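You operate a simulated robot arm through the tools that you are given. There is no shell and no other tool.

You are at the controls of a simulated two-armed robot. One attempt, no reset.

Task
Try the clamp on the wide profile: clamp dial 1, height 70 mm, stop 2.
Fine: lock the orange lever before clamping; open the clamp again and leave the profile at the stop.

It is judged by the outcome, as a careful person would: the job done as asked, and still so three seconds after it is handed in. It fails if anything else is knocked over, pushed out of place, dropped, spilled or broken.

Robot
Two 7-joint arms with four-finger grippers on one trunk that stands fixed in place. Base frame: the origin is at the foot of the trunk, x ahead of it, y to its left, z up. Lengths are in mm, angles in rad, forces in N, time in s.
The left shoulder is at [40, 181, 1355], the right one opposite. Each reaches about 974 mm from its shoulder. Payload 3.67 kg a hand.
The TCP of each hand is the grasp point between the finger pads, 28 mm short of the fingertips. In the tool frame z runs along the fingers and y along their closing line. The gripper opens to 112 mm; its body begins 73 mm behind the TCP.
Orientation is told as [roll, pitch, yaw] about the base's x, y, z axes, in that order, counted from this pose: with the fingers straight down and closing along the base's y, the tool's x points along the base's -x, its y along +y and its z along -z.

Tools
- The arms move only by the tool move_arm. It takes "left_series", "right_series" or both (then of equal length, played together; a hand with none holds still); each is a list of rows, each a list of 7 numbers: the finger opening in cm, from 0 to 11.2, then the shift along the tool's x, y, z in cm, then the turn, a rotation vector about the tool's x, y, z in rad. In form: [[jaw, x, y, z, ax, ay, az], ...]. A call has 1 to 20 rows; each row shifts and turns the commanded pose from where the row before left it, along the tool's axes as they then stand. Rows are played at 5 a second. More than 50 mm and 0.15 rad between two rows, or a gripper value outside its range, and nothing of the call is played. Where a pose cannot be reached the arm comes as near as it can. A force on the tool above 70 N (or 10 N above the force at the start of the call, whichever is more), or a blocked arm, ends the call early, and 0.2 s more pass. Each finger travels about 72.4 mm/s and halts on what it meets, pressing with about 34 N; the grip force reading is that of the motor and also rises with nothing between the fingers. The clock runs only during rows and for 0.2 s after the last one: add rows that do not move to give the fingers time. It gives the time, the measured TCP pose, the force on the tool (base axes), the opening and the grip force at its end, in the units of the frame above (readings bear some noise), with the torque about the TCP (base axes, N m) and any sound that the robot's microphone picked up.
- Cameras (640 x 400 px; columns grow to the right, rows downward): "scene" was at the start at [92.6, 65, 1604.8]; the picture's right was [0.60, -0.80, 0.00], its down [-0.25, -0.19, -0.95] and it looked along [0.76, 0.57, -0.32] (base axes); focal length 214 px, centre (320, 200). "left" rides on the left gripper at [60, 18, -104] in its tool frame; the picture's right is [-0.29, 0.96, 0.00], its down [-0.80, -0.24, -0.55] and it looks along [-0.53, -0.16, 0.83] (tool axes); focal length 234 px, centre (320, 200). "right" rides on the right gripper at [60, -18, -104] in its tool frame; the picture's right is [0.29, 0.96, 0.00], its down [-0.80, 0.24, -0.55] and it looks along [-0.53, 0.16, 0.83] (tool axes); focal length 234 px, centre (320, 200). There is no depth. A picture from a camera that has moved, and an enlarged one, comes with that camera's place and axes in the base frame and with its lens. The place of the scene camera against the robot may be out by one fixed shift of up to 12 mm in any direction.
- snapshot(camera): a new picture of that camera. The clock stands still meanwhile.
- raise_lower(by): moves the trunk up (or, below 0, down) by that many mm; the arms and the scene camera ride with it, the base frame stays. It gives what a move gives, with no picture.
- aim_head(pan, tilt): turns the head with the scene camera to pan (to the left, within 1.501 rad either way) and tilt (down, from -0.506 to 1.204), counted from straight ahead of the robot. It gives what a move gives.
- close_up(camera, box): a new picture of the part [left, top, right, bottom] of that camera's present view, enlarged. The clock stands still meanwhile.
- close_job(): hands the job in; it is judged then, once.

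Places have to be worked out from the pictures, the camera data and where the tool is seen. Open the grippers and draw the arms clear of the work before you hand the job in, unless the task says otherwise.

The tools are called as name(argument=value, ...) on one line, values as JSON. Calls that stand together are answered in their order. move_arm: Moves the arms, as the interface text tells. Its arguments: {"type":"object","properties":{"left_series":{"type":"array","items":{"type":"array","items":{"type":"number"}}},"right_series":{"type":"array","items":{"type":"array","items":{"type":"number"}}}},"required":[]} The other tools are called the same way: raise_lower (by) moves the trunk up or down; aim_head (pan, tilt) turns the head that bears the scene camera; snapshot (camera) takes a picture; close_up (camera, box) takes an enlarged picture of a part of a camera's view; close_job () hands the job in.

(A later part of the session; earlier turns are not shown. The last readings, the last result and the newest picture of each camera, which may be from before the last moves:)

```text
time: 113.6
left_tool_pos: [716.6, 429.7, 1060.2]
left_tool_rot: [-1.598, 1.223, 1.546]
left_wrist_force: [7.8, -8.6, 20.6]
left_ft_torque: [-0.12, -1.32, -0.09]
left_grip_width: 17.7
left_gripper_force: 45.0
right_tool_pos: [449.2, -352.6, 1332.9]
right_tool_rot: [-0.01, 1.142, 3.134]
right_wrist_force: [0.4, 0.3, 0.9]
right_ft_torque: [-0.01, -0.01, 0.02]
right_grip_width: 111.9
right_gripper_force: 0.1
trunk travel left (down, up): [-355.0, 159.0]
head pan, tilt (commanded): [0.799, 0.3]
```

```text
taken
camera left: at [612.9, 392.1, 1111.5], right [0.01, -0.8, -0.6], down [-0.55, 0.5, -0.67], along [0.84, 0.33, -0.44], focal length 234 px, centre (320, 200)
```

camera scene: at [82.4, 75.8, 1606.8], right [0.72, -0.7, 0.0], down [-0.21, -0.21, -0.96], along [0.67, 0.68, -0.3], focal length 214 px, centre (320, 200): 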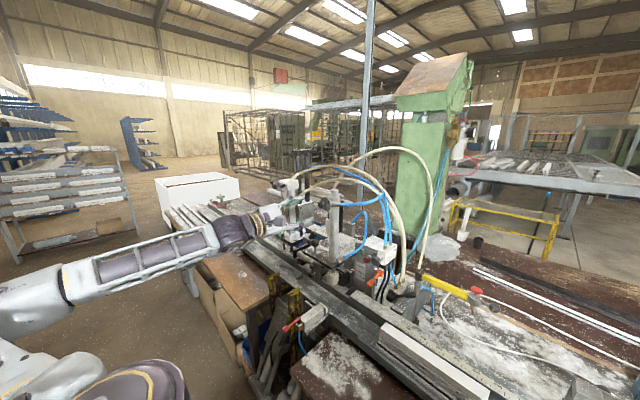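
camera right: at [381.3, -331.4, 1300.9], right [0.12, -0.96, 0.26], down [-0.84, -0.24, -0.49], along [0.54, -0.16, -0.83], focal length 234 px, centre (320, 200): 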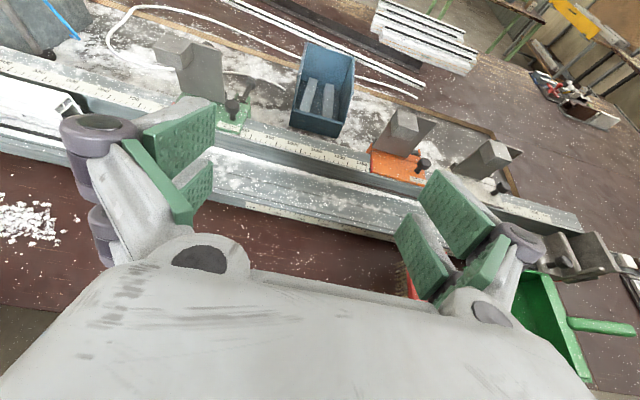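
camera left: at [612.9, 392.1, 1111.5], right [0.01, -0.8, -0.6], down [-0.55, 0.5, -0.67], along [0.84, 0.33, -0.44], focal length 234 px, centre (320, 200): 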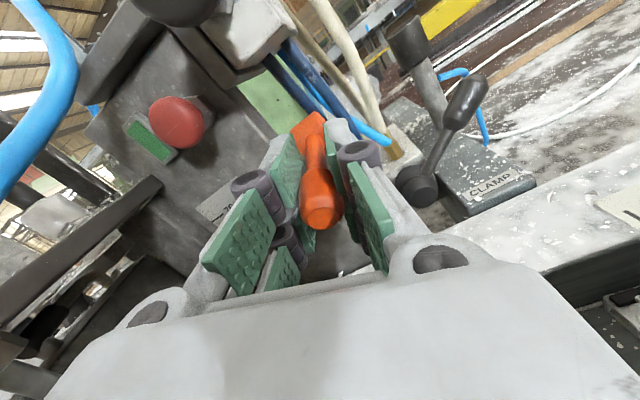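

It resists ±20–27 N in both directions, so it is just stiff. I push further down, up to about 55 N.

move_arm(left_series=[[1, -0.38, 0.14, 0.1, 0, 0, 0], [1, -0.38, 0.14, 0.1, 0, 0, 0], [1, -0.38, 0.14, 0.1, 0, 0, 0], [1, 0, 0, 0, 0, 0, 0]])

snapshot(camera="left")

```text
time: 114.6
left_tool_pos: [717.4, 431.5, 1045.4]
left_tool_rot: [-1.586, 1.224, 1.557]
left_wrist_force: [7.0, 0.0, 24.3]
left_ft_torque: [0.01, -1.3, -0.03]
left_grip_width: 19.5
left_gripper_force: 45.0
right_tool_pos: [449.1, -350.6, 1332.0]
right_tool_rot: [-0.006, 1.143, 3.137]
right_wrist_force: [-0.1, 0.2, -0.3]
right_ft_torque: [-0.02, 0.01, -0.02]
right_grip_width: 112.0
right_gripper_force: 0.0
trunk travel left (down, up): [-355.0, 159.0]
head pan, tilt (commanded): [0.799, 0.3]
```

```text
taken
camera left: at [615.1, 393.5, 1096.5], right [0.01, -0.8, -0.6], down [-0.55, 0.5, -0.67], along [0.83, 0.33, -0.44], focal length 234 px, centre (320, 200)
```

left: 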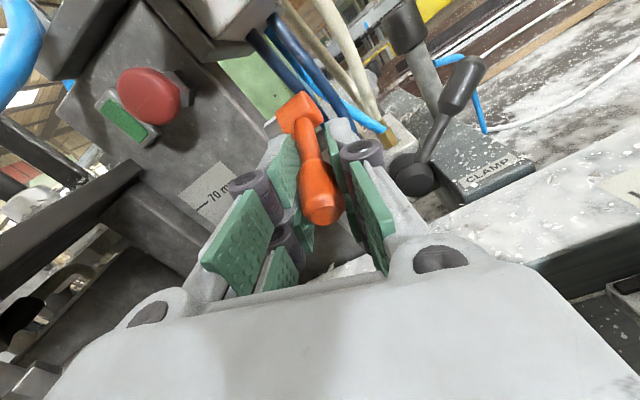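

The lever is turning down (about 14° so far) against roughly 25 N friction. I follow its arc further.

move_arm(left_series=[[1, -0.44, 0.16, 0.32, 0, 0, 0], [1, -0.44, 0.16, 0.32, 0, 0, 0], [1, -0.39, 0.14, 0.38, 0, 0, 0], [1, -0.39, 0.14, 0.38, 0, 0, 0], [1, 0, 0, 0, 0, 0, 0]])

snapshot(camera="left")

```text
time: 115.8
left_tool_pos: [728.0, 432.6, 1025.9]
left_tool_rot: [-1.588, 1.224, 1.561]
left_wrist_force: [-34.8, 11.1, 18.2]
left_ft_torque: [-1.0, -2.5, 1.23]
left_grip_width: 23.2
left_gripper_force: 45.1
right_tool_pos: [442.7, -348.9, 1335.3]
right_tool_rot: [-0.004, 1.147, 3.138]
right_wrist_force: [-0.3, 0.5, 0.2]
right_ft_torque: [-0.02, -0.01, 0.03]
right_grip_width: 111.8
right_gripper_force: 0.1
trunk travel left (down, up): [-355.0, 159.0]
head pan, tilt (commanded): [0.799, 0.3]
```

```text
taken
camera left: at [625.0, 395.3, 1078.9], right [0.01, -0.8, -0.59], down [-0.55, 0.49, -0.67], along [0.83, 0.33, -0.44], focal length 234 px, centre (320, 200)
```

left: 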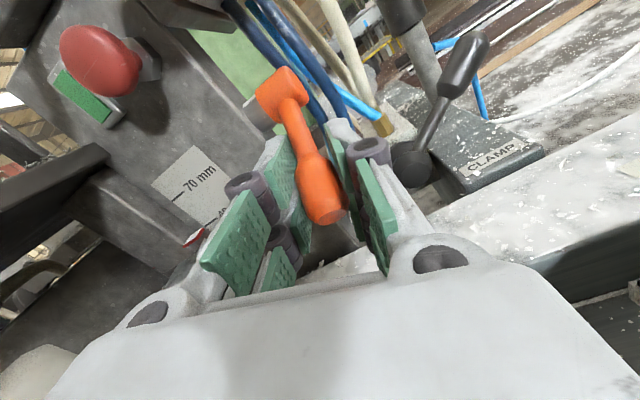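

The lever is at about 47° down with rising resistance. I nudge a bit more to see whether this is its end.

move_arm(left_series=[[1, -0.3, 0.11, 0.35, 0, 0, 0], [1, 0, 0, 0, 0, 0, 0], [1, 0, 0, 0, 0, 0, 0]])

close_up(camera="left", box=[200, 50, 400, 250])

```text
time: 116.6
left_tool_pos: [738.7, 432.2, 1013.5]
left_tool_rot: [-1.543, 1.229, 1.597]
left_wrist_force: [14.6, 11.7, -8.3]
left_ft_torque: [-1.39, 1.15, 1.2]
left_grip_width: 22.6
left_gripper_force: 45.0
right_tool_pos: [452.9, -346.2, 1331.8]
right_tool_rot: [0.0, 1.136, -3.14]
right_wrist_force: [-1.0, 0.2, -0.1]
right_ft_torque: [-0.03, -0.01, -0.02]
right_grip_width: 111.8
right_gripper_force: 0.0
trunk travel left (down, up): [-355.0, 159.0]
head pan, tilt (commanded): [0.799, 0.3]
```

```text
2.00 times, centred on (300, 150) of left
camera zoom: at [635.9, 395.7, 1067.1], right [-0.01, -0.81, -0.59], down [-0.56, 0.49, -0.67], along [0.83, 0.33, -0.45], focal length 468 px, centre (360, 300)
```

zoom: 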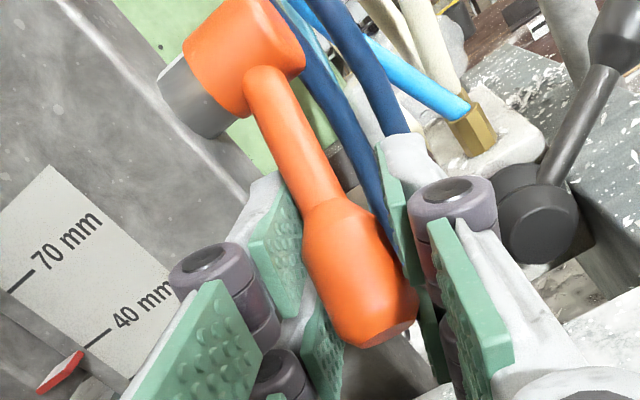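

The lever has swung to about 60° and is now pulling onward by itself, so it snaps between two positions. I release it and see where it settles.

move_arm(left_series=[[4, 0, 0, 0, 0, 0, 0], [6, 0, 0, 0, 0, 0, 0], [6, 0, 0, -3.0, 0, 0, 0], [6, 0, 0, -4.0, 0, 0, 0], [6, 0, 0, 0, 0, 0, 0]])

snapshot(camera="left")

close_up(camera="left", box=[240, 60, 380, 180])

```text
time: 117.8
left_tool_pos: [667.9, 431.6, 1019.1]
left_tool_rot: [-1.567, 1.224, 1.576]
left_wrist_force: [-0.1, 0.1, 0.4]
left_ft_torque: [0.01, 0.02, -0.01]
left_grip_width: 60.1
left_gripper_force: 0.1
right_tool_pos: [452.0, -349.7, 1331.9]
right_tool_rot: [-0.002, 1.139, 3.138]
right_wrist_force: [-0.4, 0.1, -0.2]
right_ft_torque: [0.03, 0.02, -0.02]
right_grip_width: 112.0
right_gripper_force: 0.0
trunk travel left (down, up): [-355.0, 159.0]
head pan, tilt (commanded): [0.799, 0.3]
```

```text
taken
camera left: at [564.8, 392.9, 1072.7], right [0.0, -0.8, -0.6], down [-0.55, 0.5, -0.67], along [0.83, 0.33, -0.45], focal length 234 px, centre (320, 200)
```

left: 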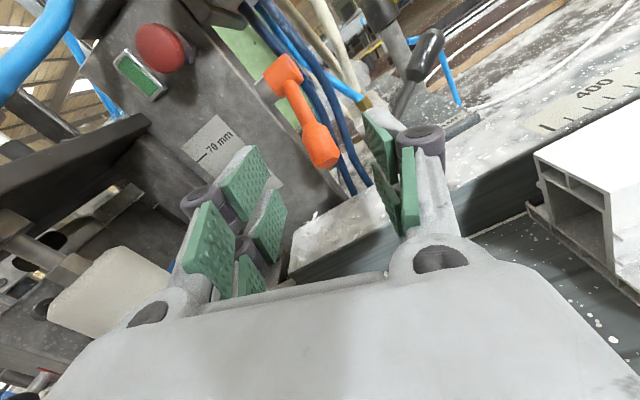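

```text
3.33 times, centred on (310, 120) of left
camera zoom: at [564.8, 392.9, 1072.7], right [0.0, -0.8, -0.6], down [-0.55, 0.5, -0.67], along [0.83, 0.33, -0.45], focal length 781 px, centre (353, 467)
```

zoom: 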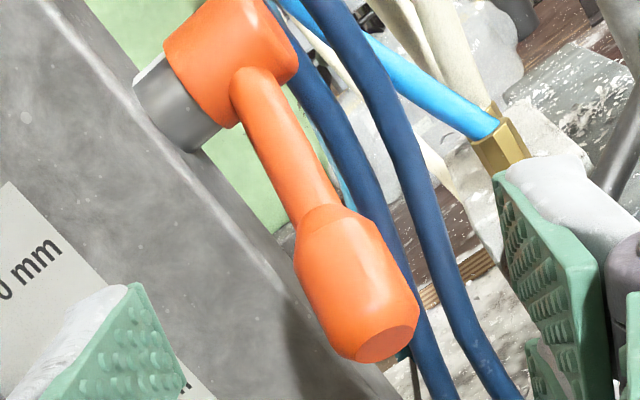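

The lever rests at about 57° below level. I take it again by its end and see whether it goes further down.

move_arm(left_series=[[6, -0.6, 0.2, 3.0, 0, 0, 0], [6, 0, 0, 2.4, 0, 0, 0], [3, 0, 0, 0, 0, 0, 0], [1, 0, 0, 0, 0, 0, 0], [1, 0, 0, 0, 0, 0, 0], [1, 0, 0, 0, 0, 0, 0]])

move_arm(left_series=[[1, -0.28, 0.1, 0.5, 0, 0, 0], [1, -0.24, 0.09, 0.5, 0, 0, 0], [1, 0, 0, 0, 0, 0, 0], [1, 0, 0, 0, 0, 0, 0]])

snapshot(camera="left")

```text
time: 119.2
left_tool_pos: [721.0, 432.4, 1015.4]
left_tool_rot: [-1.576, 1.226, 1.57]
left_wrist_force: [2.3, 11.8, 7.0]
left_ft_torque: [-0.44, -0.3, 0.66]
left_grip_width: 22.0
left_gripper_force: 44.7
right_tool_pos: [450.3, -348.0, 1333.4]
right_tool_rot: [0.0, 1.142, 3.142]
right_wrist_force: [-0.5, 0.3, 0.0]
right_ft_torque: [0.0, 0.0, 0.01]
right_grip_width: 111.9
right_gripper_force: 0.1
trunk travel left (down, up): [-355.0, 159.0]
head pan, tilt (commanded): [0.799, 0.3]
```

```text
time: 120.2
left_tool_pos: [730.5, 432.3, 1007.5]
left_tool_rot: [-1.569, 1.23, 1.574]
left_wrist_force: [-11.3, 19.5, 0.8]
left_ft_torque: [-1.22, -0.73, 1.1]
left_grip_width: 23.5
left_gripper_force: 44.9
right_tool_pos: [448.3, -346.2, 1332.5]
right_tool_rot: [0.002, 1.142, -3.14]
right_wrist_force: [-0.1, 0.7, 0.5]
right_ft_torque: [0.01, 0.01, 0.01]
right_grip_width: 112.1
right_gripper_force: 0.1
trunk travel left (down, up): [-355.0, 159.0]
head pan, tilt (commanded): [0.799, 0.3]
```

```text
taken
camera left: at [627.6, 395.4, 1059.9], right [0.0, -0.81, -0.59], down [-0.56, 0.49, -0.67], along [0.83, 0.33, -0.45], focal length 234 px, centre (320, 200)
```

left: 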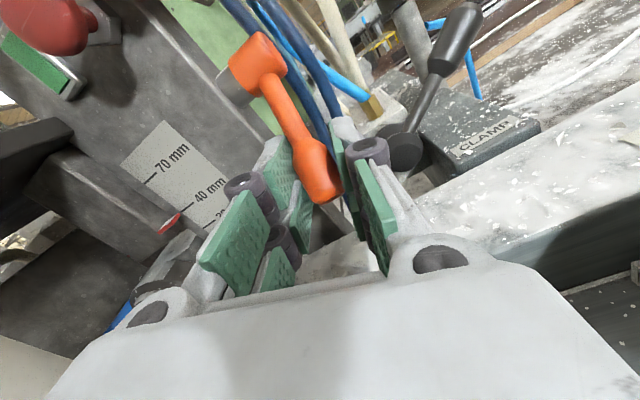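

It keeps moving with little resistance. I continue along the arc.

move_arm(left_series=[[1, -0.2, 0.07, 0.5, 0, 0, 0], [1, -0.17, 0.06, 0.5, 0, 0, 0], [1, -0.12, 0.04, 0.5, 0, 0, 0], [1, 0, 0, 0, 0, 0, 0], [1, 0, 0, 0, 0, 0, 0]])

close_up(camera="left", box=[200, 20, 400, 260])

```text
time: 121.4
left_tool_pos: [740.8, 432.6, 1001.5]
left_tool_rot: [-1.567, 1.227, 1.575]
left_wrist_force: [-48.2, 12.4, -15.3]
left_ft_torque: [-0.56, 0.45, 1.75]
left_grip_width: 23.2
left_gripper_force: 45.0
right_tool_pos: [446.7, -346.4, 1334.8]
right_tool_rot: [0.001, 1.144, -3.139]
right_wrist_force: [-0.3, -0.2, -0.3]
right_ft_torque: [0.01, 0.03, 0.0]
right_grip_width: 111.5
right_gripper_force: 0.1
trunk travel left (down, up): [-355.0, 159.0]
head pan, tilt (commanded): [0.799, 0.3]
```

```text
1.67 times, centred on (300, 140) of left
camera zoom: at [637.9, 395.6, 1054.6], right [0.0, -0.8, -0.59], down [-0.56, 0.49, -0.67], along [0.83, 0.33, -0.45], focal length 390 px, centre (353, 300)
```

zoom: 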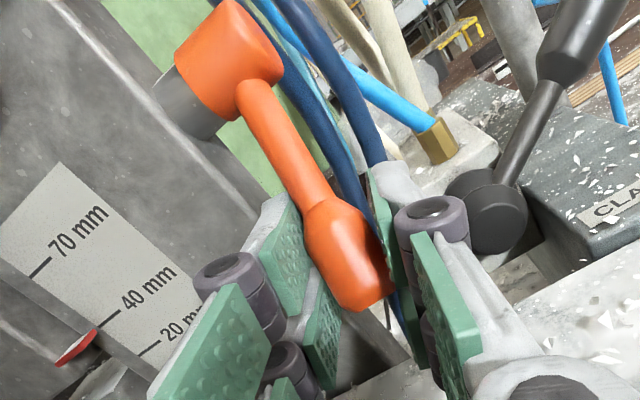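

The lever end is at about 60° and resists firmly, so this is its other end position. I release it, back off, and test whether the plate can now be moved.

move_arm(left_series=[[1, 0, 0, -0.8, 0, 0, 0], [4, 0, 0, 0, 0, 0, 0], [6, 0, 0, 0, 0, 0, 0], [6, 0, 0, -4.0, 0, 0, 0], [6, 0, 0, -4.5, 0, 0, 0], [6, 0, 0, -4.5, 0, 0, 0], [6, 0, 0, -4.5, 0, 0, 0], [6, 0, 0, -4.0, 0, 0, 0], [6, 0, 0, 0, 0, 0, 0]])

close_up(camera="left", box=[260, 50, 360, 130])

```text
time: 123.4
left_tool_pos: [521.9, 429.8, 1002.8]
left_tool_rot: [-1.569, 1.227, 1.574]
left_wrist_force: [-0.2, 0.2, 0.1]
left_ft_torque: [-0.01, -0.03, -0.04]
left_grip_width: 60.1
left_gripper_force: 0.0
right_tool_pos: [450.4, -349.1, 1333.1]
right_tool_rot: [-0.002, 1.141, 3.14]
right_wrist_force: [0.5, 0.0, -0.9]
right_ft_torque: [-0.02, -0.03, 0.01]
right_grip_width: 111.9
right_gripper_force: 0.1
trunk travel left (down, up): [-355.0, 159.0]
head pan, tilt (commanded): [0.799, 0.3]
```

```text
5.00 times, centred on (310, 90) of left
camera zoom: at [418.7, 392.4, 1055.4], right [0.0, -0.8, -0.59], down [-0.55, 0.5, -0.67], along [0.83, 0.33, -0.45], focal length 1171 px, centre (370, 750)
```

zoom: 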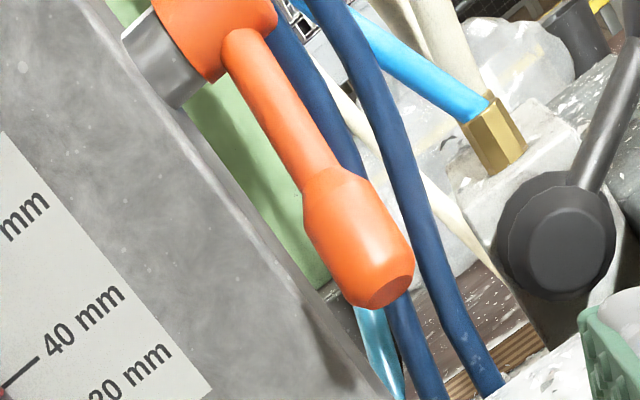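

The lever now hangs nearly vertical. I return to the ball handle to test the height slide.

move_arm(left_series=[[6, 1.03, -4.0, -0.67, 0, 0, 0], [6, 1.03, -4.0, -0.67, 0, 0, 0], [6, 1.03, -4.0, -0.67, 0, 0, 0], [6, 1.03, -4.0, -0.67, 0, 0, 0], [6, 1.03, -4.0, -0.67, 0, 0, 0], [6, 1.03, -4.0, -0.67, 0, 0, 0], [6, 1.03, -4.0, -0.67, 0, 0, 0], [6, 0, 0, 0, 0, 0, 0]])

snapshot(camera="left")

```text
time: 125.2
left_tool_pos: [476.0, 672.0, 1165.7]
left_tool_rot: [-1.566, 1.225, 1.575]
left_wrist_force: [0.6, 0.5, 0.1]
left_ft_torque: [0.02, 0.01, 0.01]
left_grip_width: 60.0
left_gripper_force: 0.1
right_tool_pos: [450.4, -348.6, 1331.9]
right_tool_rot: [-0.003, 1.142, 3.139]
right_wrist_force: [0.2, -0.3, 0.4]
right_ft_torque: [0.0, 0.01, -0.02]
right_grip_width: 112.0
right_gripper_force: 0.0
trunk travel left (down, up): [-355.0, 159.0]
head pan, tilt (commanded): [0.799, 0.3]
```

```text
taken
camera left: at [371.8, 634.7, 1218.0], right [0.0, -0.8, -0.6], down [-0.56, 0.5, -0.67], along [0.83, 0.33, -0.45], focal length 234 px, centre (320, 200)
```

left: 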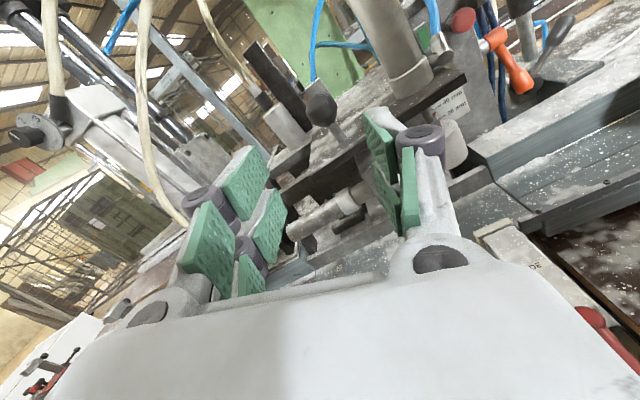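

The ball still sits at the same place. I slide in, grip it and lift 10 mm.

move_arm(left_series=[[6, 0.1, 0.12, 4.5, 0, 0, 0], [6, 0.1, 0.12, 4.5, 0, 0, 0], [6, 0, 0, 4.0, 0, 0, 0], [6, 0, 0, 2.7, 0, 0, 0], [3, 0, 0, 0, 0, 0, 0], [2, 0, 0, 0, 0, 0, 0], [2, 0, 0, 0, 0, 0, 0], [2, 0, 0, 0, 0, 0, 0]])

move_arm(left_series=[[2, 0.47, -0.17, 0, 0, 0, 0], [2, 0.47, -0.17, 0, 0, 0, 0], [2, 0, 0, 0, 0, 0, 0], [2, 0, 0, 0, 0, 0, 0]])

```text
time: 127.0
left_tool_pos: [635.1, 670.0, 1165.8]
left_tool_rot: [-1.566, 1.225, 1.575]
left_wrist_force: [3.4, 2.0, -1.1]
left_ft_torque: [-0.13, 0.27, 0.28]
left_grip_width: 31.4
left_gripper_force: 45.1
right_tool_pos: [450.8, -349.0, 1333.9]
right_tool_rot: [-0.003, 1.141, 3.14]
right_wrist_force: [-0.2, 0.8, 0.5]
right_ft_torque: [0.03, -0.01, 0.05]
right_grip_width: 111.8
right_gripper_force: 0.1
trunk travel left (down, up): [-355.0, 159.0]
head pan, tilt (commanded): [0.799, 0.3]
```

```text
time: 128.0
left_tool_pos: [633.0, 670.0, 1178.0]
left_tool_rot: [-1.575, 1.226, 1.568]
left_wrist_force: [7.4, 4.3, 1.1]
left_ft_torque: [0.03, 0.51, 0.38]
left_grip_width: 31.1
left_gripper_force: 45.1
right_tool_pos: [450.8, -349.3, 1332.5]
right_tool_rot: [-0.002, 1.139, 3.139]
right_wrist_force: [-0.3, 0.6, 0.3]
right_ft_torque: [-0.01, 0.0, 0.05]
right_grip_width: 112.1
right_gripper_force: 0.0
trunk travel left (down, up): [-355.0, 159.0]
head pan, tilt (commanded): [0.799, 0.3]
```

The slide now moves freely: the plate rose 12 mm with no load. So the lever was locked before (level) and is unlocked when hanging down. I check the pointer on the scale.

close_up(camera="scene", box=[340, 180, 440, 260])

snapshot(camera="scene")

```text
5.00 times, centred on (390, 220) of scene
camera zoom: at [84.3, 76.8, 1485.5], right [0.72, -0.7, 0.0], down [-0.21, -0.21, -0.95], along [0.67, 0.68, -0.3], focal length 1072 px, centre (-30, 100)
```

zoom: 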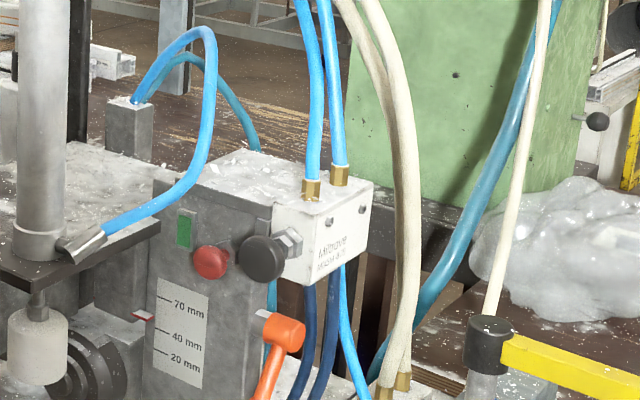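

```text
taken
camera scene: at [84.3, 76.8, 1485.5], right [0.72, -0.7, 0.0], down [-0.21, -0.21, -0.95], along [0.67, 0.68, -0.3], focal length 214 px, centre (320, 200)
```

scene: 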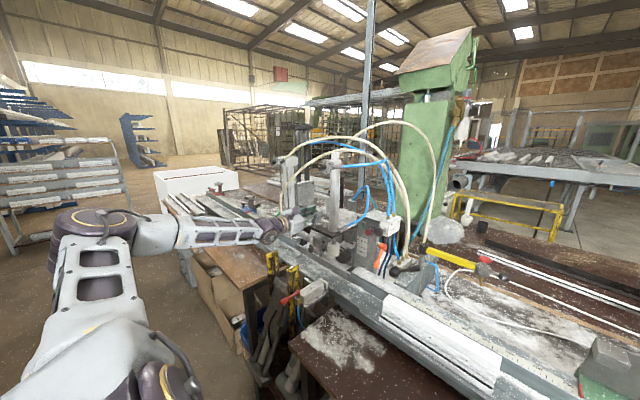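

The pointer has risen between 40 and 70. I zoom in to measure how much remains.

close_up(camera="scene", box=[345, 230, 385, 262])

```text
12.50 times, centred on (365, 246) of scene
camera zoom: at [84.3, 76.8, 1485.5], right [0.72, -0.7, 0.0], down [-0.21, -0.21, -0.95], along [0.67, 0.68, -0.3], focal length 2681 px, centre (-242, -375)
```

zoom: 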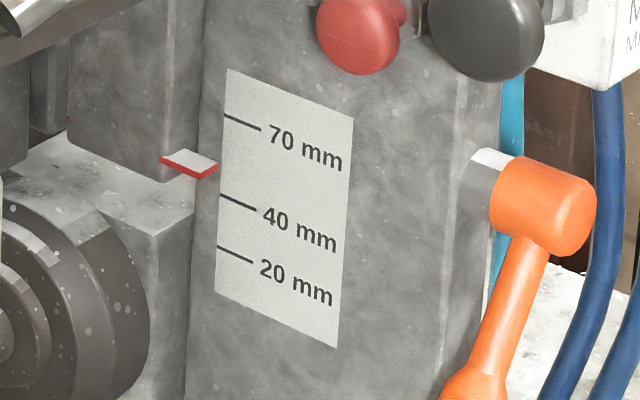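

About 12 mm done, reading ≈52. I lift a further 17.8 mm to reach 70.

move_arm(left_series=[[2, 0.558, -0.201, 0, 0, 0, 0], [2, 0.558, -0.201, 0, 0, 0, 0], [2, 0.558, -0.201, 0, 0, 0, 0], [2, 0, 0, 0, 0, 0, 0], [2, 0, 0, 0, 0, 0, 0]])

close_up(camera="scene", box=[345, 230, 385, 262])

```text
time: 129.2
left_tool_pos: [634.8, 669.5, 1192.0]
left_tool_rot: [-1.561, 1.227, 1.581]
left_wrist_force: [7.5, 9.1, -5.0]
left_ft_torque: [0.12, 0.64, 0.57]
left_grip_width: 31.0
left_gripper_force: 44.5
right_tool_pos: [452.7, -346.9, 1333.0]
right_tool_rot: [0.001, 1.139, -3.139]
right_wrist_force: [0.6, 0.8, 0.6]
right_ft_torque: [-0.03, 0.0, 0.0]
right_grip_width: 112.0
right_gripper_force: 0.1
trunk travel left (down, up): [-355.0, 159.0]
head pan, tilt (commanded): [0.799, 0.3]
```

```text
12.50 times, centred on (365, 246) of scene
camera zoom: at [85.0, 78.4, 1485.3], right [0.72, -0.7, 0.0], down [-0.21, -0.21, -0.95], along [0.67, 0.68, -0.3], focal length 2681 px, centre (-242, -375)
```

zoom: 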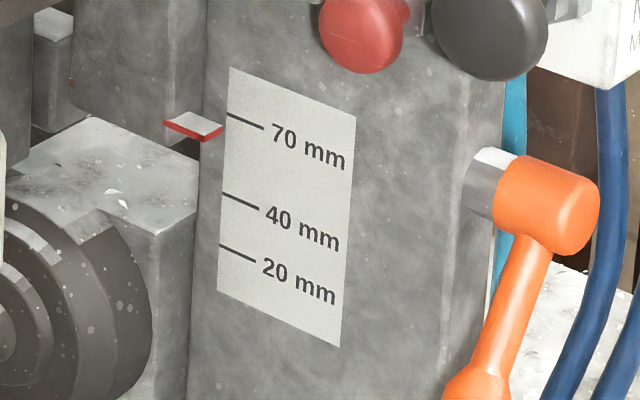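

Reading about 65–66 now. I lift 4 mm more.

move_arm(left_series=[[2, 0.376, -0.135, 0, 0, 0, 0], [2, 0, 0, 0, 0, 0, 0], [2, 0, 0, 0, 0, 0, 0]])

close_up(camera="scene", box=[345, 230, 385, 262])

```text
time: 130.0
left_tool_pos: [633.7, 670.8, 1196.2]
left_tool_rot: [-1.564, 1.226, 1.575]
left_wrist_force: [8.7, 11.1, -2.9]
left_ft_torque: [0.03, 0.15, 0.03]
left_grip_width: 31.1
left_gripper_force: 44.9
right_tool_pos: [452.8, -348.1, 1333.0]
right_tool_rot: [-0.001, 1.139, -3.141]
right_wrist_force: [-1.0, 0.3, 0.5]
right_ft_torque: [0.0, -0.01, -0.02]
right_grip_width: 112.2
right_gripper_force: 0.0
trunk travel left (down, up): [-355.0, 159.0]
head pan, tilt (commanded): [0.799, 0.3]
```

```text
12.50 times, centred on (365, 246) of scene
camera zoom: at [84.8, 78.6, 1485.3], right [0.72, -0.7, 0.0], down [-0.21, -0.21, -0.95], along [0.67, 0.68, -0.3], focal length 2681 px, centre (-242, -375)
```

zoom: 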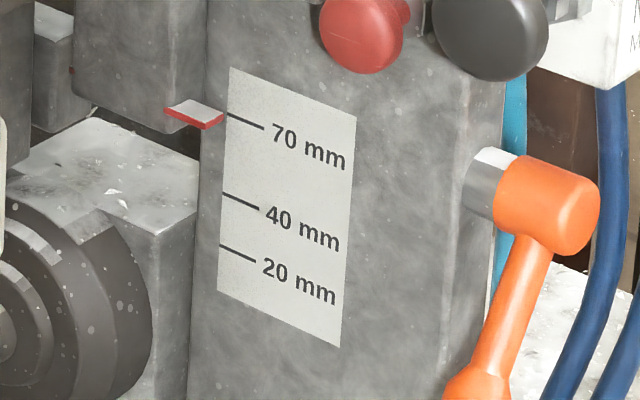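

By the hand's travel (30.4 mm) the plate is at about 70. I release the ball and check whether it holds by itself.

move_arm(left_series=[[4, 0, 0, 0, 0, 0, 0], [6, 0, 0, 0, 0, 0, 0], [6, 0, 0, 0, 0, 0, 0], [6, 0, 0, 0, 0, 0, 0], [6, 0, 0, 0, 0, 0, 0]])

close_up(camera="scene", box=[345, 230, 385, 262])

```text
time: 131.2
left_tool_pos: [634.1, 667.3, 1196.8]
left_tool_rot: [-1.568, 1.227, 1.574]
left_wrist_force: [-0.4, 0.1, -0.2]
left_ft_torque: [0.0, 0.02, 0.0]
left_grip_width: 60.1
left_gripper_force: 0.1
right_tool_pos: [450.6, -348.8, 1333.2]
right_tool_rot: [-0.003, 1.143, 3.139]
right_wrist_force: [-1.0, 0.4, 0.2]
right_ft_torque: [0.0, 0.02, -0.02]
right_grip_width: 111.8
right_gripper_force: 0.1
trunk travel left (down, up): [-355.0, 159.0]
head pan, tilt (commanded): [0.799, 0.3]
```

```text
12.50 times, centred on (365, 246) of scene
camera zoom: at [82.9, 76.4, 1485.5], right [0.72, -0.7, 0.0], down [-0.21, -0.21, -0.96], along [0.67, 0.68, -0.3], focal length 2681 px, centre (-242, -375)
```

zoom: 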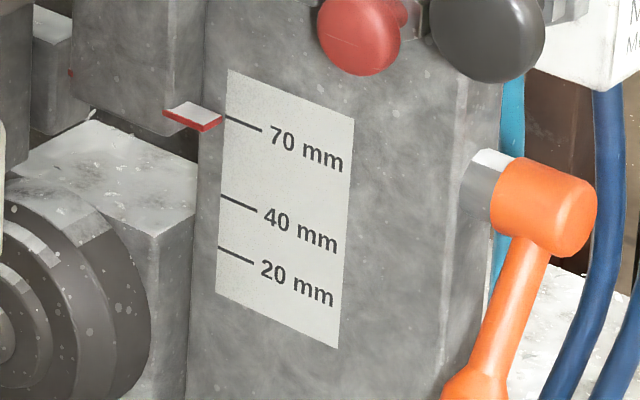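

The plate stays put. I back off and bring the hand camera level with the scale for a parallax-free reading.

move_arm(left_series=[[6, 0, 0, -4.0, 0, 0, 0], [6, 0, 0, -4.5, 0, 0, 0], [6, 0, 0, -4.5, 0, 0, 0], [6, 0, 0, -2.5, 0, 0, 0], [6, -1.87, 3.97, 0, 0, 0, 0], [6, -1.87, 3.97, 0, 0, 0, 0], [6, -1.87, 3.97, 0, 0, 0, 0], [6, -1.87, 3.97, 0, 0, 0, 0], [6, -1.87, 3.97, 0, 0, 0, 0], [6, -1.87, 3.97, 1.0, 0, 0, 0], [6, 0, 0, 0, 0, 0, 0]])

snapshot(camera="left")

```text
time: 133.6
left_tool_pos: [486.1, 483.3, 1012.4]
left_tool_rot: [-1.571, 1.225, 1.572]
left_wrist_force: [0.4, -0.1, -0.3]
left_ft_torque: [-0.02, -0.01, 0.03]
left_grip_width: 60.1
left_gripper_force: 0.0
right_tool_pos: [450.2, -348.8, 1332.6]
right_tool_rot: [-0.003, 1.141, 3.136]
right_wrist_force: [0.5, -0.1, -0.5]
right_ft_torque: [-0.01, 0.03, -0.02]
right_grip_width: 111.9
right_gripper_force: 0.1
trunk travel left (down, up): [-355.0, 159.0]
head pan, tilt (commanded): [0.799, 0.3]
```

```text
taken
camera left: at [383.1, 445.4, 1064.5], right [0.0, -0.8, -0.6], down [-0.55, 0.5, -0.67], along [0.83, 0.33, -0.45], focal length 234 px, centre (320, 200)
```

left: 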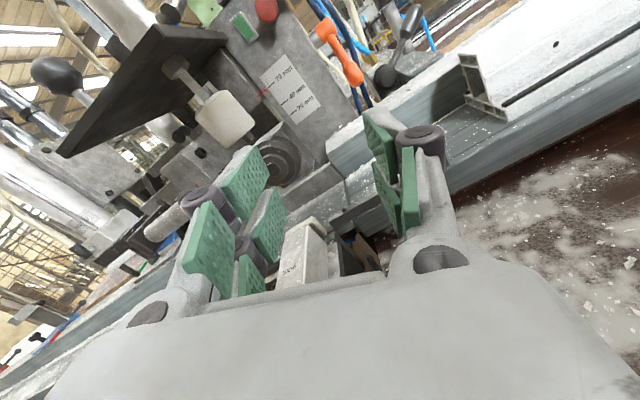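

close_up(camera="left", box=[250, 50, 330, 120])

close_up(camera="left", box=[300, 10, 380, 100])

```text
5.71 times, centred on (290, 85) of left
camera zoom: at [383.1, 445.4, 1064.5], right [0.0, -0.8, -0.6], down [-0.55, 0.5, -0.67], along [0.83, 0.33, -0.45], focal length 1338 px, centre (491, 857)
```

zoom: 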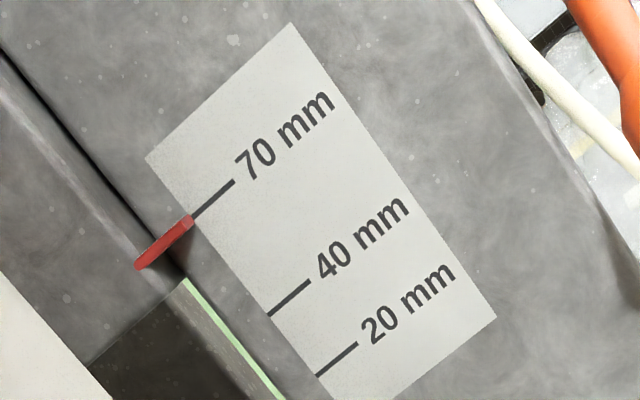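

```text
4.44 times, centred on (340, 55) of left
camera zoom: at [383.1, 445.4, 1064.5], right [0.0, -0.8, -0.6], down [-0.55, 0.5, -0.67], along [0.83, 0.33, -0.45], focal length 1041 px, centre (231, 844)
```

zoom: 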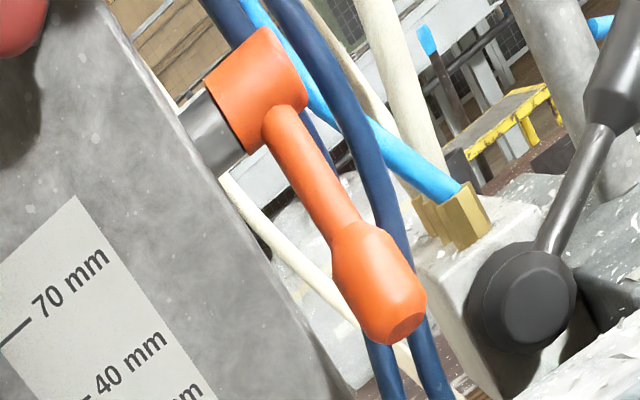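

From level view the pointer sits exactly on the 70 mark. Now I lock the lever again: I take its lower end between the pads and swing it up toward me, back to where it was locked.

move_arm(left_series=[[5, 0.9, 2.5, 0, 0, 0, 0], [5, 0.9, 2.5, 0, 0, 0, 0], [5, 0, 0, 4.5, 0, 0, 0], [5, 0, 0, 4.5, 0, 0, 0], [5, 0, 0, 4.5, 0, 0, 0], [5, 0, 0, 4.5, 0, 0, 0], [5, 0, 0, 4.5, 0, 0, 0], [5, 0, 0, 2.8, 0, 0, 0], [5, 0, 0, 0, 0, 0, 0]])

snapshot(camera="left")

```text
time: 135.6
left_tool_pos: [741.3, 427.7, 1013.0]
left_tool_rot: [-1.57, 1.226, 1.573]
left_wrist_force: [-0.3, -1.0, -0.4]
left_ft_torque: [-0.03, -0.02, 0.01]
left_grip_width: 49.7
left_gripper_force: 0.1
right_tool_pos: [450.6, -348.3, 1333.4]
right_tool_rot: [-0.003, 1.14, 3.138]
right_wrist_force: [-0.8, -1.0, -0.1]
right_ft_torque: [-0.01, -0.01, 0.03]
right_grip_width: 111.9
right_gripper_force: 0.1
trunk travel left (down, up): [-355.0, 159.0]
head pan, tilt (commanded): [0.799, 0.3]
```

```text
taken
camera left: at [638.1, 391.1, 1065.6], right [0.0, -0.8, -0.6], down [-0.55, 0.5, -0.67], along [0.83, 0.33, -0.45], focal length 234 px, centre (320, 200)
```

left: 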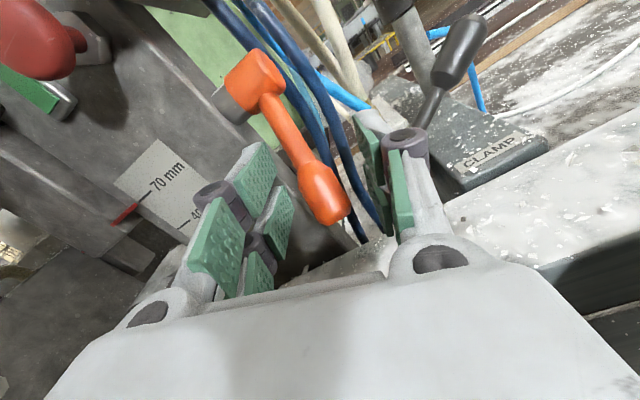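

The lever end is between the pads. I close and swing it up along its arc in steps.

move_arm(left_series=[[3, 0, 0, 0, 0, 0, 0], [1, 0, 0, 0, 0, 0, 0], [1, 0, 0, 0, 0, 0, 0], [1, 0.18, -0.065, -0.62, 0, 0, 0], [1, 0.18, -0.065, -0.62, 0, 0, 0], [1, 0.28, -0.1, -0.58, 0, 0, 0], [1, 0.28, -0.1, -0.58, 0, 0, 0], [1, 0.38, -0.14, -0.51, 0, 0, 0], [1, 0.38, -0.14, -0.51, 0, 0, 0], [1, 0, 0, 0, 0, 0, 0]])

snapshot(camera="left")

```text
time: 137.8
left_tool_pos: [708.2, 428.9, 1029.4]
left_tool_rot: [-1.565, 1.226, 1.575]
left_wrist_force: [27.7, 4.5, 6.4]
left_ft_torque: [-0.65, 0.56, 1.01]
left_grip_width: 21.7
left_gripper_force: 44.4
right_tool_pos: [453.9, -349.6, 1331.7]
right_tool_rot: [-0.004, 1.138, 3.137]
right_wrist_force: [-0.1, 1.0, 0.6]
right_ft_torque: [0.0, 0.01, -0.01]
right_grip_width: 111.9
right_gripper_force: 0.0
trunk travel left (down, up): [-355.0, 159.0]
head pan, tilt (commanded): [0.799, 0.3]
```

```text
taken
camera left: at [606.3, 390.7, 1082.0], right [0.0, -0.8, -0.59], down [-0.56, 0.5, -0.67], along [0.83, 0.33, -0.45], focal length 234 px, centre (320, 200)
```

left: 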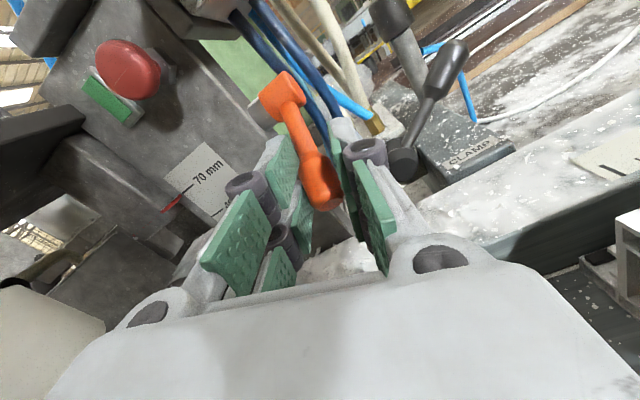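

The lever follows. I continue the arc up to the locked position.

move_arm(left_series=[[1, 0.47, -0.17, -0.42, 0, 0, 0], [1, 0.47, -0.17, -0.42, 0, 0, 0], [1, 0.53, -0.19, -0.32, 0, 0, 0], [1, 0.53, -0.19, -0.32, 0, 0, 0], [1, 0, 0, 0, 0, 0, 0]])

snapshot(camera="left")

```text
time: 139.0
left_tool_pos: [694.9, 427.9, 1046.0]
left_tool_rot: [-1.547, 1.226, 1.592]
left_wrist_force: [16.8, 3.4, -11.3]
left_ft_torque: [-0.36, 1.24, 0.8]
left_grip_width: 20.8
left_gripper_force: 45.4
right_tool_pos: [453.8, -347.0, 1331.0]
right_tool_rot: [-0.003, 1.138, 3.142]
right_wrist_force: [-0.4, -1.0, -0.4]
right_ft_torque: [0.03, -0.01, -0.01]
right_grip_width: 112.0
right_gripper_force: 0.1
trunk travel left (down, up): [-355.0, 159.0]
head pan, tilt (commanded): [0.799, 0.3]
```

```text
taken
camera left: at [591.6, 391.2, 1099.4], right [-0.01, -0.8, -0.59], down [-0.56, 0.49, -0.67], along [0.83, 0.33, -0.45], focal length 234 px, centre (320, 200)
```

left: 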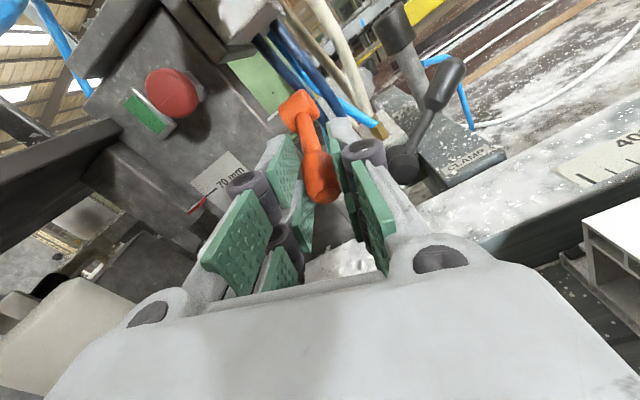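

Nearly there. I raise it further until it meets the end stop.

move_arm(left_series=[[1, 0.56, -0.2, -0.2, 0, 0, 0], [1, 0.56, -0.2, -0.15, 0, 0, 0], [1, 0.5, -0.18, 0, 0, 0, 0], [1, 0, 0, 0, 0, 0, 0], [1, 0, 0, 0, 0, 0, 0]])

snapshot(camera="left")

```text
time: 140.2
left_tool_pos: [688.1, 428.6, 1062.6]
left_tool_rot: [-1.543, 1.228, 1.596]
left_wrist_force: [-9.3, 2.0, -28.9]
left_ft_torque: [-0.23, 1.42, 0.64]
left_grip_width: 19.2
left_gripper_force: 44.6
right_tool_pos: [452.1, -347.5, 1332.0]
right_tool_rot: [0.001, 1.14, -3.14]
right_wrist_force: [0.6, 0.1, -0.1]
right_ft_torque: [0.0, 0.04, 0.01]
right_grip_width: 112.0
right_gripper_force: 0.1
trunk travel left (down, up): [-355.0, 159.0]
head pan, tilt (commanded): [0.799, 0.3]
```

```text
taken
camera left: at [586.2, 392.0, 1115.7], right [-0.01, -0.8, -0.59], down [-0.56, 0.49, -0.66], along [0.83, 0.33, -0.45], focal length 234 px, centre (320, 200)
```

left: 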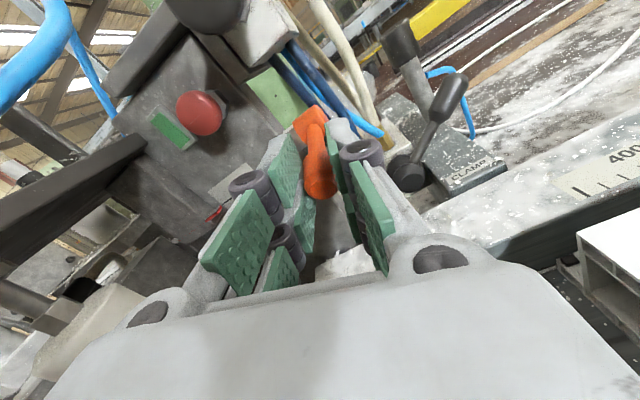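

Resistance rises to 29 N, as at the locked end before. I push a bit more to make sure it is fully home.

move_arm(left_series=[[1, 0.38, -0.14, 0, 0, 0, 0], [1, 0.38, -0.14, 0, 0, 0, 0], [1, 0, 0, 0, 0, 0, 0], [1, 0, 0, 0, 0, 0, 0]])

snapshot(camera="left")

```text
time: 141.2
left_tool_pos: [689.2, 429.9, 1063.5]
left_tool_rot: [-1.511, 1.228, 1.622]
left_wrist_force: [-15.1, -0.2, -44.0]
left_ft_torque: [-0.29, 1.36, 0.61]
left_grip_width: 19.1
left_gripper_force: 44.8
right_tool_pos: [452.2, -345.3, 1333.2]
right_tool_rot: [0.002, 1.137, -3.138]
right_wrist_force: [0.9, -0.1, 0.2]
right_ft_torque: [0.0, 0.0, -0.02]
right_grip_width: 112.3
right_gripper_force: 0.0
trunk travel left (down, up): [-355.0, 159.0]
head pan, tilt (commanded): [0.799, 0.3]
```

```text
taken
camera left: at [586.6, 392.2, 1118.0], right [-0.01, -0.81, -0.59], down [-0.57, 0.5, -0.66], along [0.82, 0.33, -0.46], focal length 234 px, centre (320, 200)
```

left: 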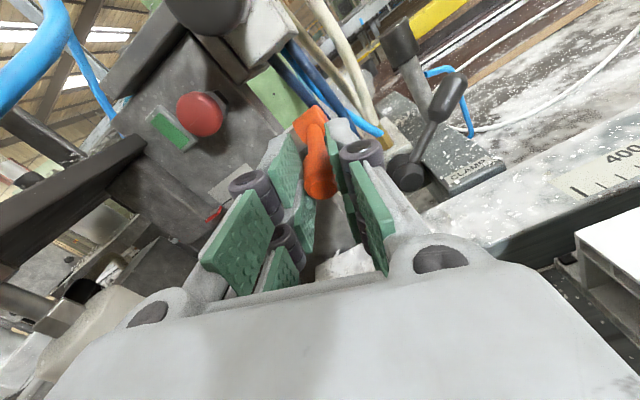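

It doesn't move further at 44 N, so it is home. I relax, release, and back off to check lever and pointer.

move_arm(left_series=[[1, -0.6, 0.22, 0, 0, 0, 0], [1, -0.5, 0.18, 0, 0, 0, 0], [4, 0, 0, 0, 0, 0, 0], [6, 0, 0, 0, 0, 0, 0], [6, 0, 0, -4.0, 0, 0, 0], [6, 0, 0, -4.5, 0, 0, 0], [6, 0, 0, -4.5, 0, 0, 0], [6, 0, 0, -4.5, 0, 0, 0], [6, 0, 0, 0, 0, 0, 0]])

snapshot(camera="left")

close_up(camera="left", box=[240, 30, 360, 130])

```text
time: 143.2
left_tool_pos: [512.2, 429.0, 1067.5]
left_tool_rot: [-1.569, 1.226, 1.573]
left_wrist_force: [0.9, 0.1, 0.0]
left_ft_torque: [0.01, 0.01, 0.0]
left_grip_width: 59.9
left_gripper_force: 0.1
right_tool_pos: [451.0, -349.9, 1332.3]
right_tool_rot: [-0.004, 1.139, 3.141]
right_wrist_force: [0.2, -0.1, 0.5]
right_ft_torque: [0.02, 0.01, 0.01]
right_grip_width: 112.0
right_gripper_force: 0.0
trunk travel left (down, up): [-355.0, 159.0]
head pan, tilt (commanded): [0.799, 0.3]
```

```text
taken
camera left: at [409.1, 391.0, 1119.2], right [0.0, -0.8, -0.59], down [-0.55, 0.5, -0.67], along [0.83, 0.33, -0.45], focal length 234 px, centre (320, 200)
```

left: 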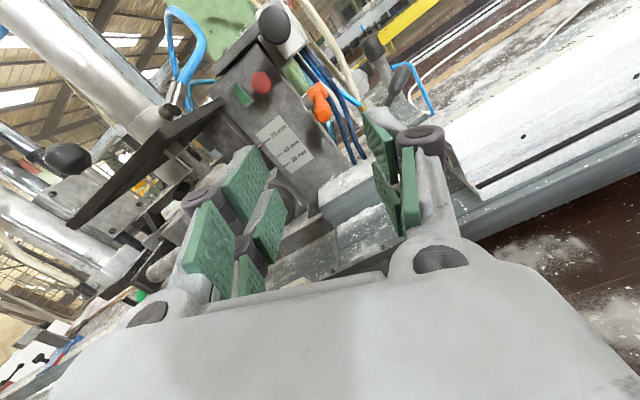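

```text
4.00 times, centred on (300, 80) of left
camera zoom: at [409.1, 391.0, 1119.2], right [0.0, -0.8, -0.59], down [-0.55, 0.5, -0.67], along [0.83, 0.33, -0.45], focal length 937 px, centre (400, 680)
```

zoom: 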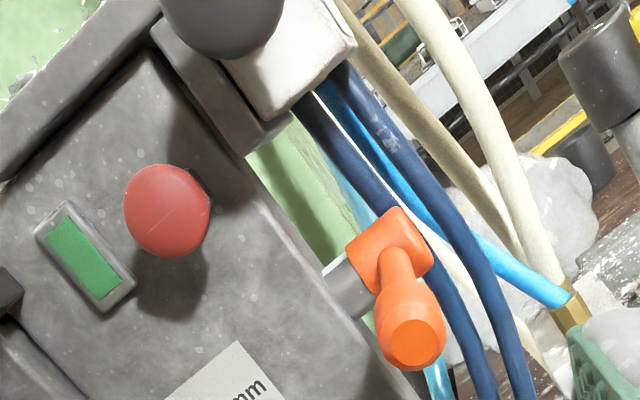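

The lever is back in its locked end position, and the pointer stays at 70. Now for the profile: I raise the left hand and turn its fingers down, so that its camera gives a top view of the bed, fence and profile.

move_arm(left_series=[[6, 3.78, -0.56, -0.75, 0, 0, 0], [6, 3.78, -0.56, -0.75, 0, 0, 0], [6, 3.78, -0.56, -0.75, 0, 0, 0], [6, 3.78, -0.56, -0.75, 0, 0, 0], [6, 0, 0, 0, -0.0484, -0.1344, 0], [6, 0, 0, 0, -0.0484, -0.1344, 0], [6, 0, 0, 0, -0.0484, -0.1344, 0], [6, 0, 0, 0, -0.0484, -0.1344, 0], [6, 0, 0, 0, -0.0484, -0.1344, 0], [6, 0, 0, 0, -0.0484, -0.1344, 0], [6, 0, 0, 0, -0.0484, -0.1344, 0], [6, 0, 0, 0, -0.0484, -0.1344, 0], [6, 0, 0, 0, -0.0484, -0.1344, 0], [6, 0, 0, 0, -0.0484, -0.1344, 0], [6, 0, 0, 0, -0.0484, -0.1344, 0], [6, 0, 0, 0, 0, 0, -0.115], [6, 0, 0, 0, 0, 0, -0.115], [6, 0, 0, 0, 0, 0, -0.115], [6, 0, 0, 0, 0, 0, 0]])

snapshot(camera="left")

```text
time: 147.2
left_tool_pos: [514.0, 423.4, 1209.2]
left_tool_rot: [-0.012, 0.058, -3.123]
left_wrist_force: [0.2, 0.7, -0.2]
left_ft_torque: [-0.01, 0.02, -0.02]
left_grip_width: 60.3
left_gripper_force: 0.1
left hand out of reach, approached as far as the arm can: row 3, 4, 9
right_tool_pos: [451.7, -348.0, 1332.6]
right_tool_rot: [-0.003, 1.141, 3.139]
right_wrist_force: [0.3, 0.9, -0.2]
right_ft_torque: [0.01, 0.01, 0.04]
right_grip_width: 112.1
right_gripper_force: 0.1
trunk travel left (down, up): [-355.0, 159.0]
head pan, tilt (commanded): [0.799, 0.3]
```

```text
taken
camera left: at [569.2, 404.7, 1318.9], right [-0.27, -0.96, -0.03], down [-0.83, 0.22, 0.51], along [-0.48, 0.16, -0.86], focal length 234 px, centre (320, 200)
```

left: 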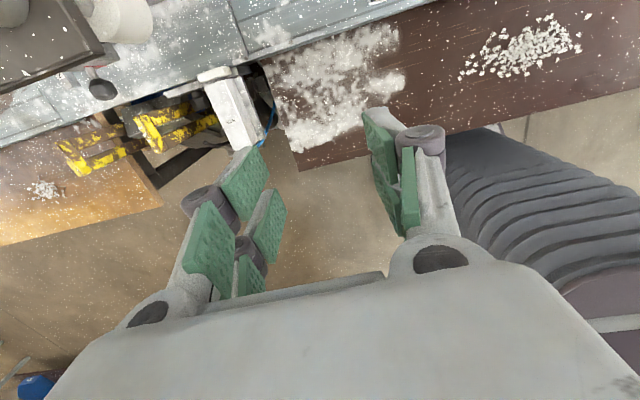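

The hand is turned down, but this view faces backwards. For the bed geometry I'll triangulate with the head camera from two trunk heights instead, so I take the first set of close-ups now.

aim_head(pan=0.7, tilt=0.55)

snapshot(camera="scene")

```text
time: 147.9
left_tool_pos: [514.2, 423.0, 1210.7]
left_tool_rot: [-0.013, 0.06, -3.124]
left_wrist_force: [-0.2, 0.4, -1.1]
left_ft_torque: [0.0, -0.06, -0.03]
left_grip_width: 60.0
left_gripper_force: 0.0
right_tool_pos: [450.8, -350.4, 1332.8]
right_tool_rot: [-0.003, 1.141, 3.137]
right_wrist_force: [0.5, -0.1, 0.1]
right_ft_torque: [-0.01, 0.01, -0.01]
right_grip_width: 112.2
right_gripper_force: 0.0
trunk travel left (down, up): [-355.0, 159.0]
head pan, tilt (commanded): [0.7, 0.55]
```

```text
taken
camera scene: at [86.3, 66.9, 1462.7], right [0.64, -0.76, 0.0], down [-0.4, -0.34, -0.85], along [0.65, 0.55, -0.52], focal length 214 px, centre (320, 200)
```

scene: 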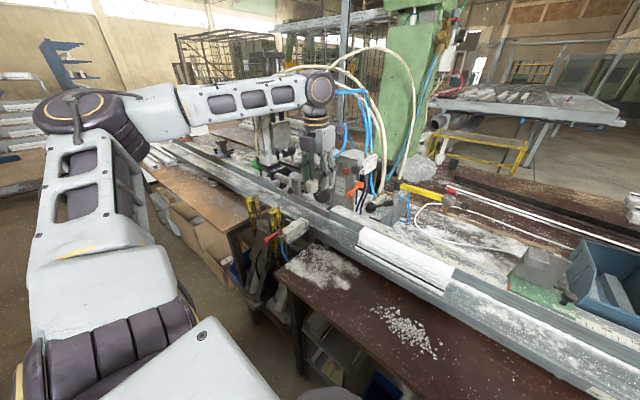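

close_up(camera="scene", box=[300, 190, 380, 250])

close_up(camera="scene", box=[245, 160, 325, 220])

close_up(camera="scene", box=[345, 210, 465, 300])

raise_lower(by=150)

snapshot(camera="scene")

```text
6.67 times, centred on (340, 220) of scene
camera zoom: at [86.3, 66.9, 1462.7], right [0.64, -0.76, 0.0], down [-0.4, -0.34, -0.85], along [0.65, 0.55, -0.52], focal length 1430 px, centre (187, 67)
```

zoom: 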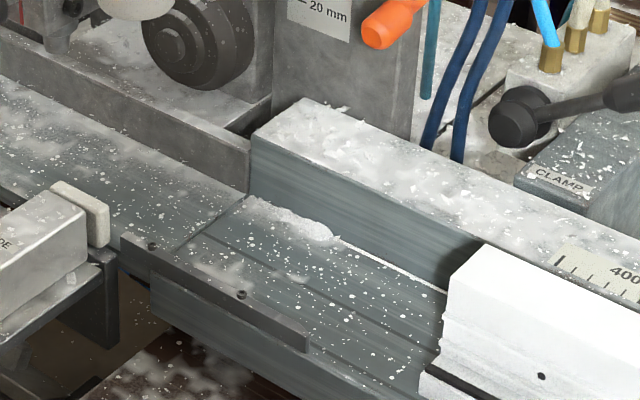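

```text
6.67 times, centred on (285, 190) of scene
camera zoom: at [86.3, 66.9, 1462.7], right [0.64, -0.76, 0.0], down [-0.4, -0.34, -0.85], along [0.65, 0.55, -0.52], focal length 1430 px, centre (553, 267)
```

zoom: 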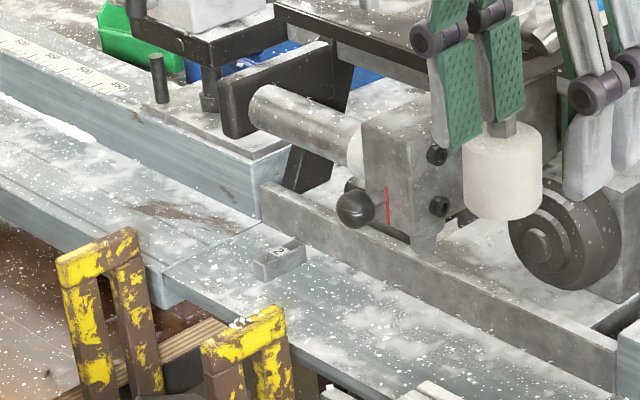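

```text
4.44 times, centred on (405, 255) of scene
camera zoom: at [86.3, 66.9, 1462.7], right [0.64, -0.76, 0.0], down [-0.4, -0.34, -0.85], along [0.65, 0.55, -0.52], focal length 953 px, centre (-58, -44)
```

zoom: 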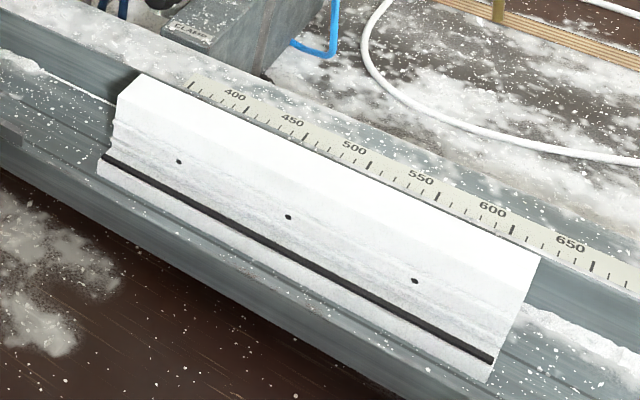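

```text
time: 149.7
left_tool_pos: [514.5, 423.0, 1360.2]
left_tool_rot: [-0.012, 0.058, -3.125]
left_wrist_force: [0.9, 0.3, 0.0]
left_ft_torque: [-0.01, 0.0, 0.02]
left_grip_width: 60.3
left_gripper_force: 0.0
right_tool_pos: [450.0, -348.7, 1483.0]
right_tool_rot: [-0.005, 1.14, 3.138]
right_wrist_force: [0.0, -0.1, 0.4]
right_ft_torque: [-0.03, 0.01, 0.0]
right_grip_width: 111.9
right_gripper_force: 0.1
trunk travel left (down, up): [-505.0, 9.0]
head pan, tilt (commanded): [0.7, 0.55]
```

```text
taken
camera scene: at [86.5, 66.9, 1613.3], right [0.64, -0.77, 0.0], down [-0.4, -0.34, -0.85], along [0.65, 0.55, -0.52], focal length 214 px, centre (320, 200)
```

scene: 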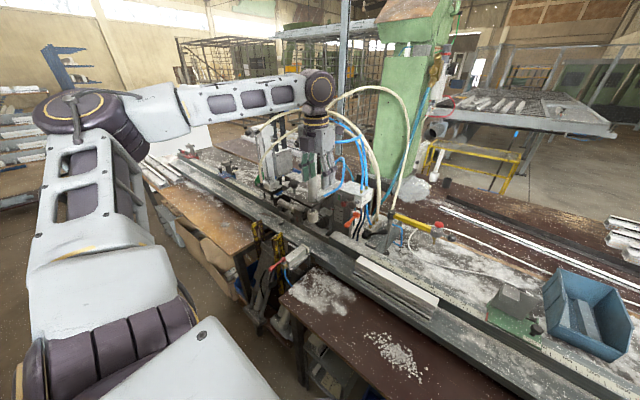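

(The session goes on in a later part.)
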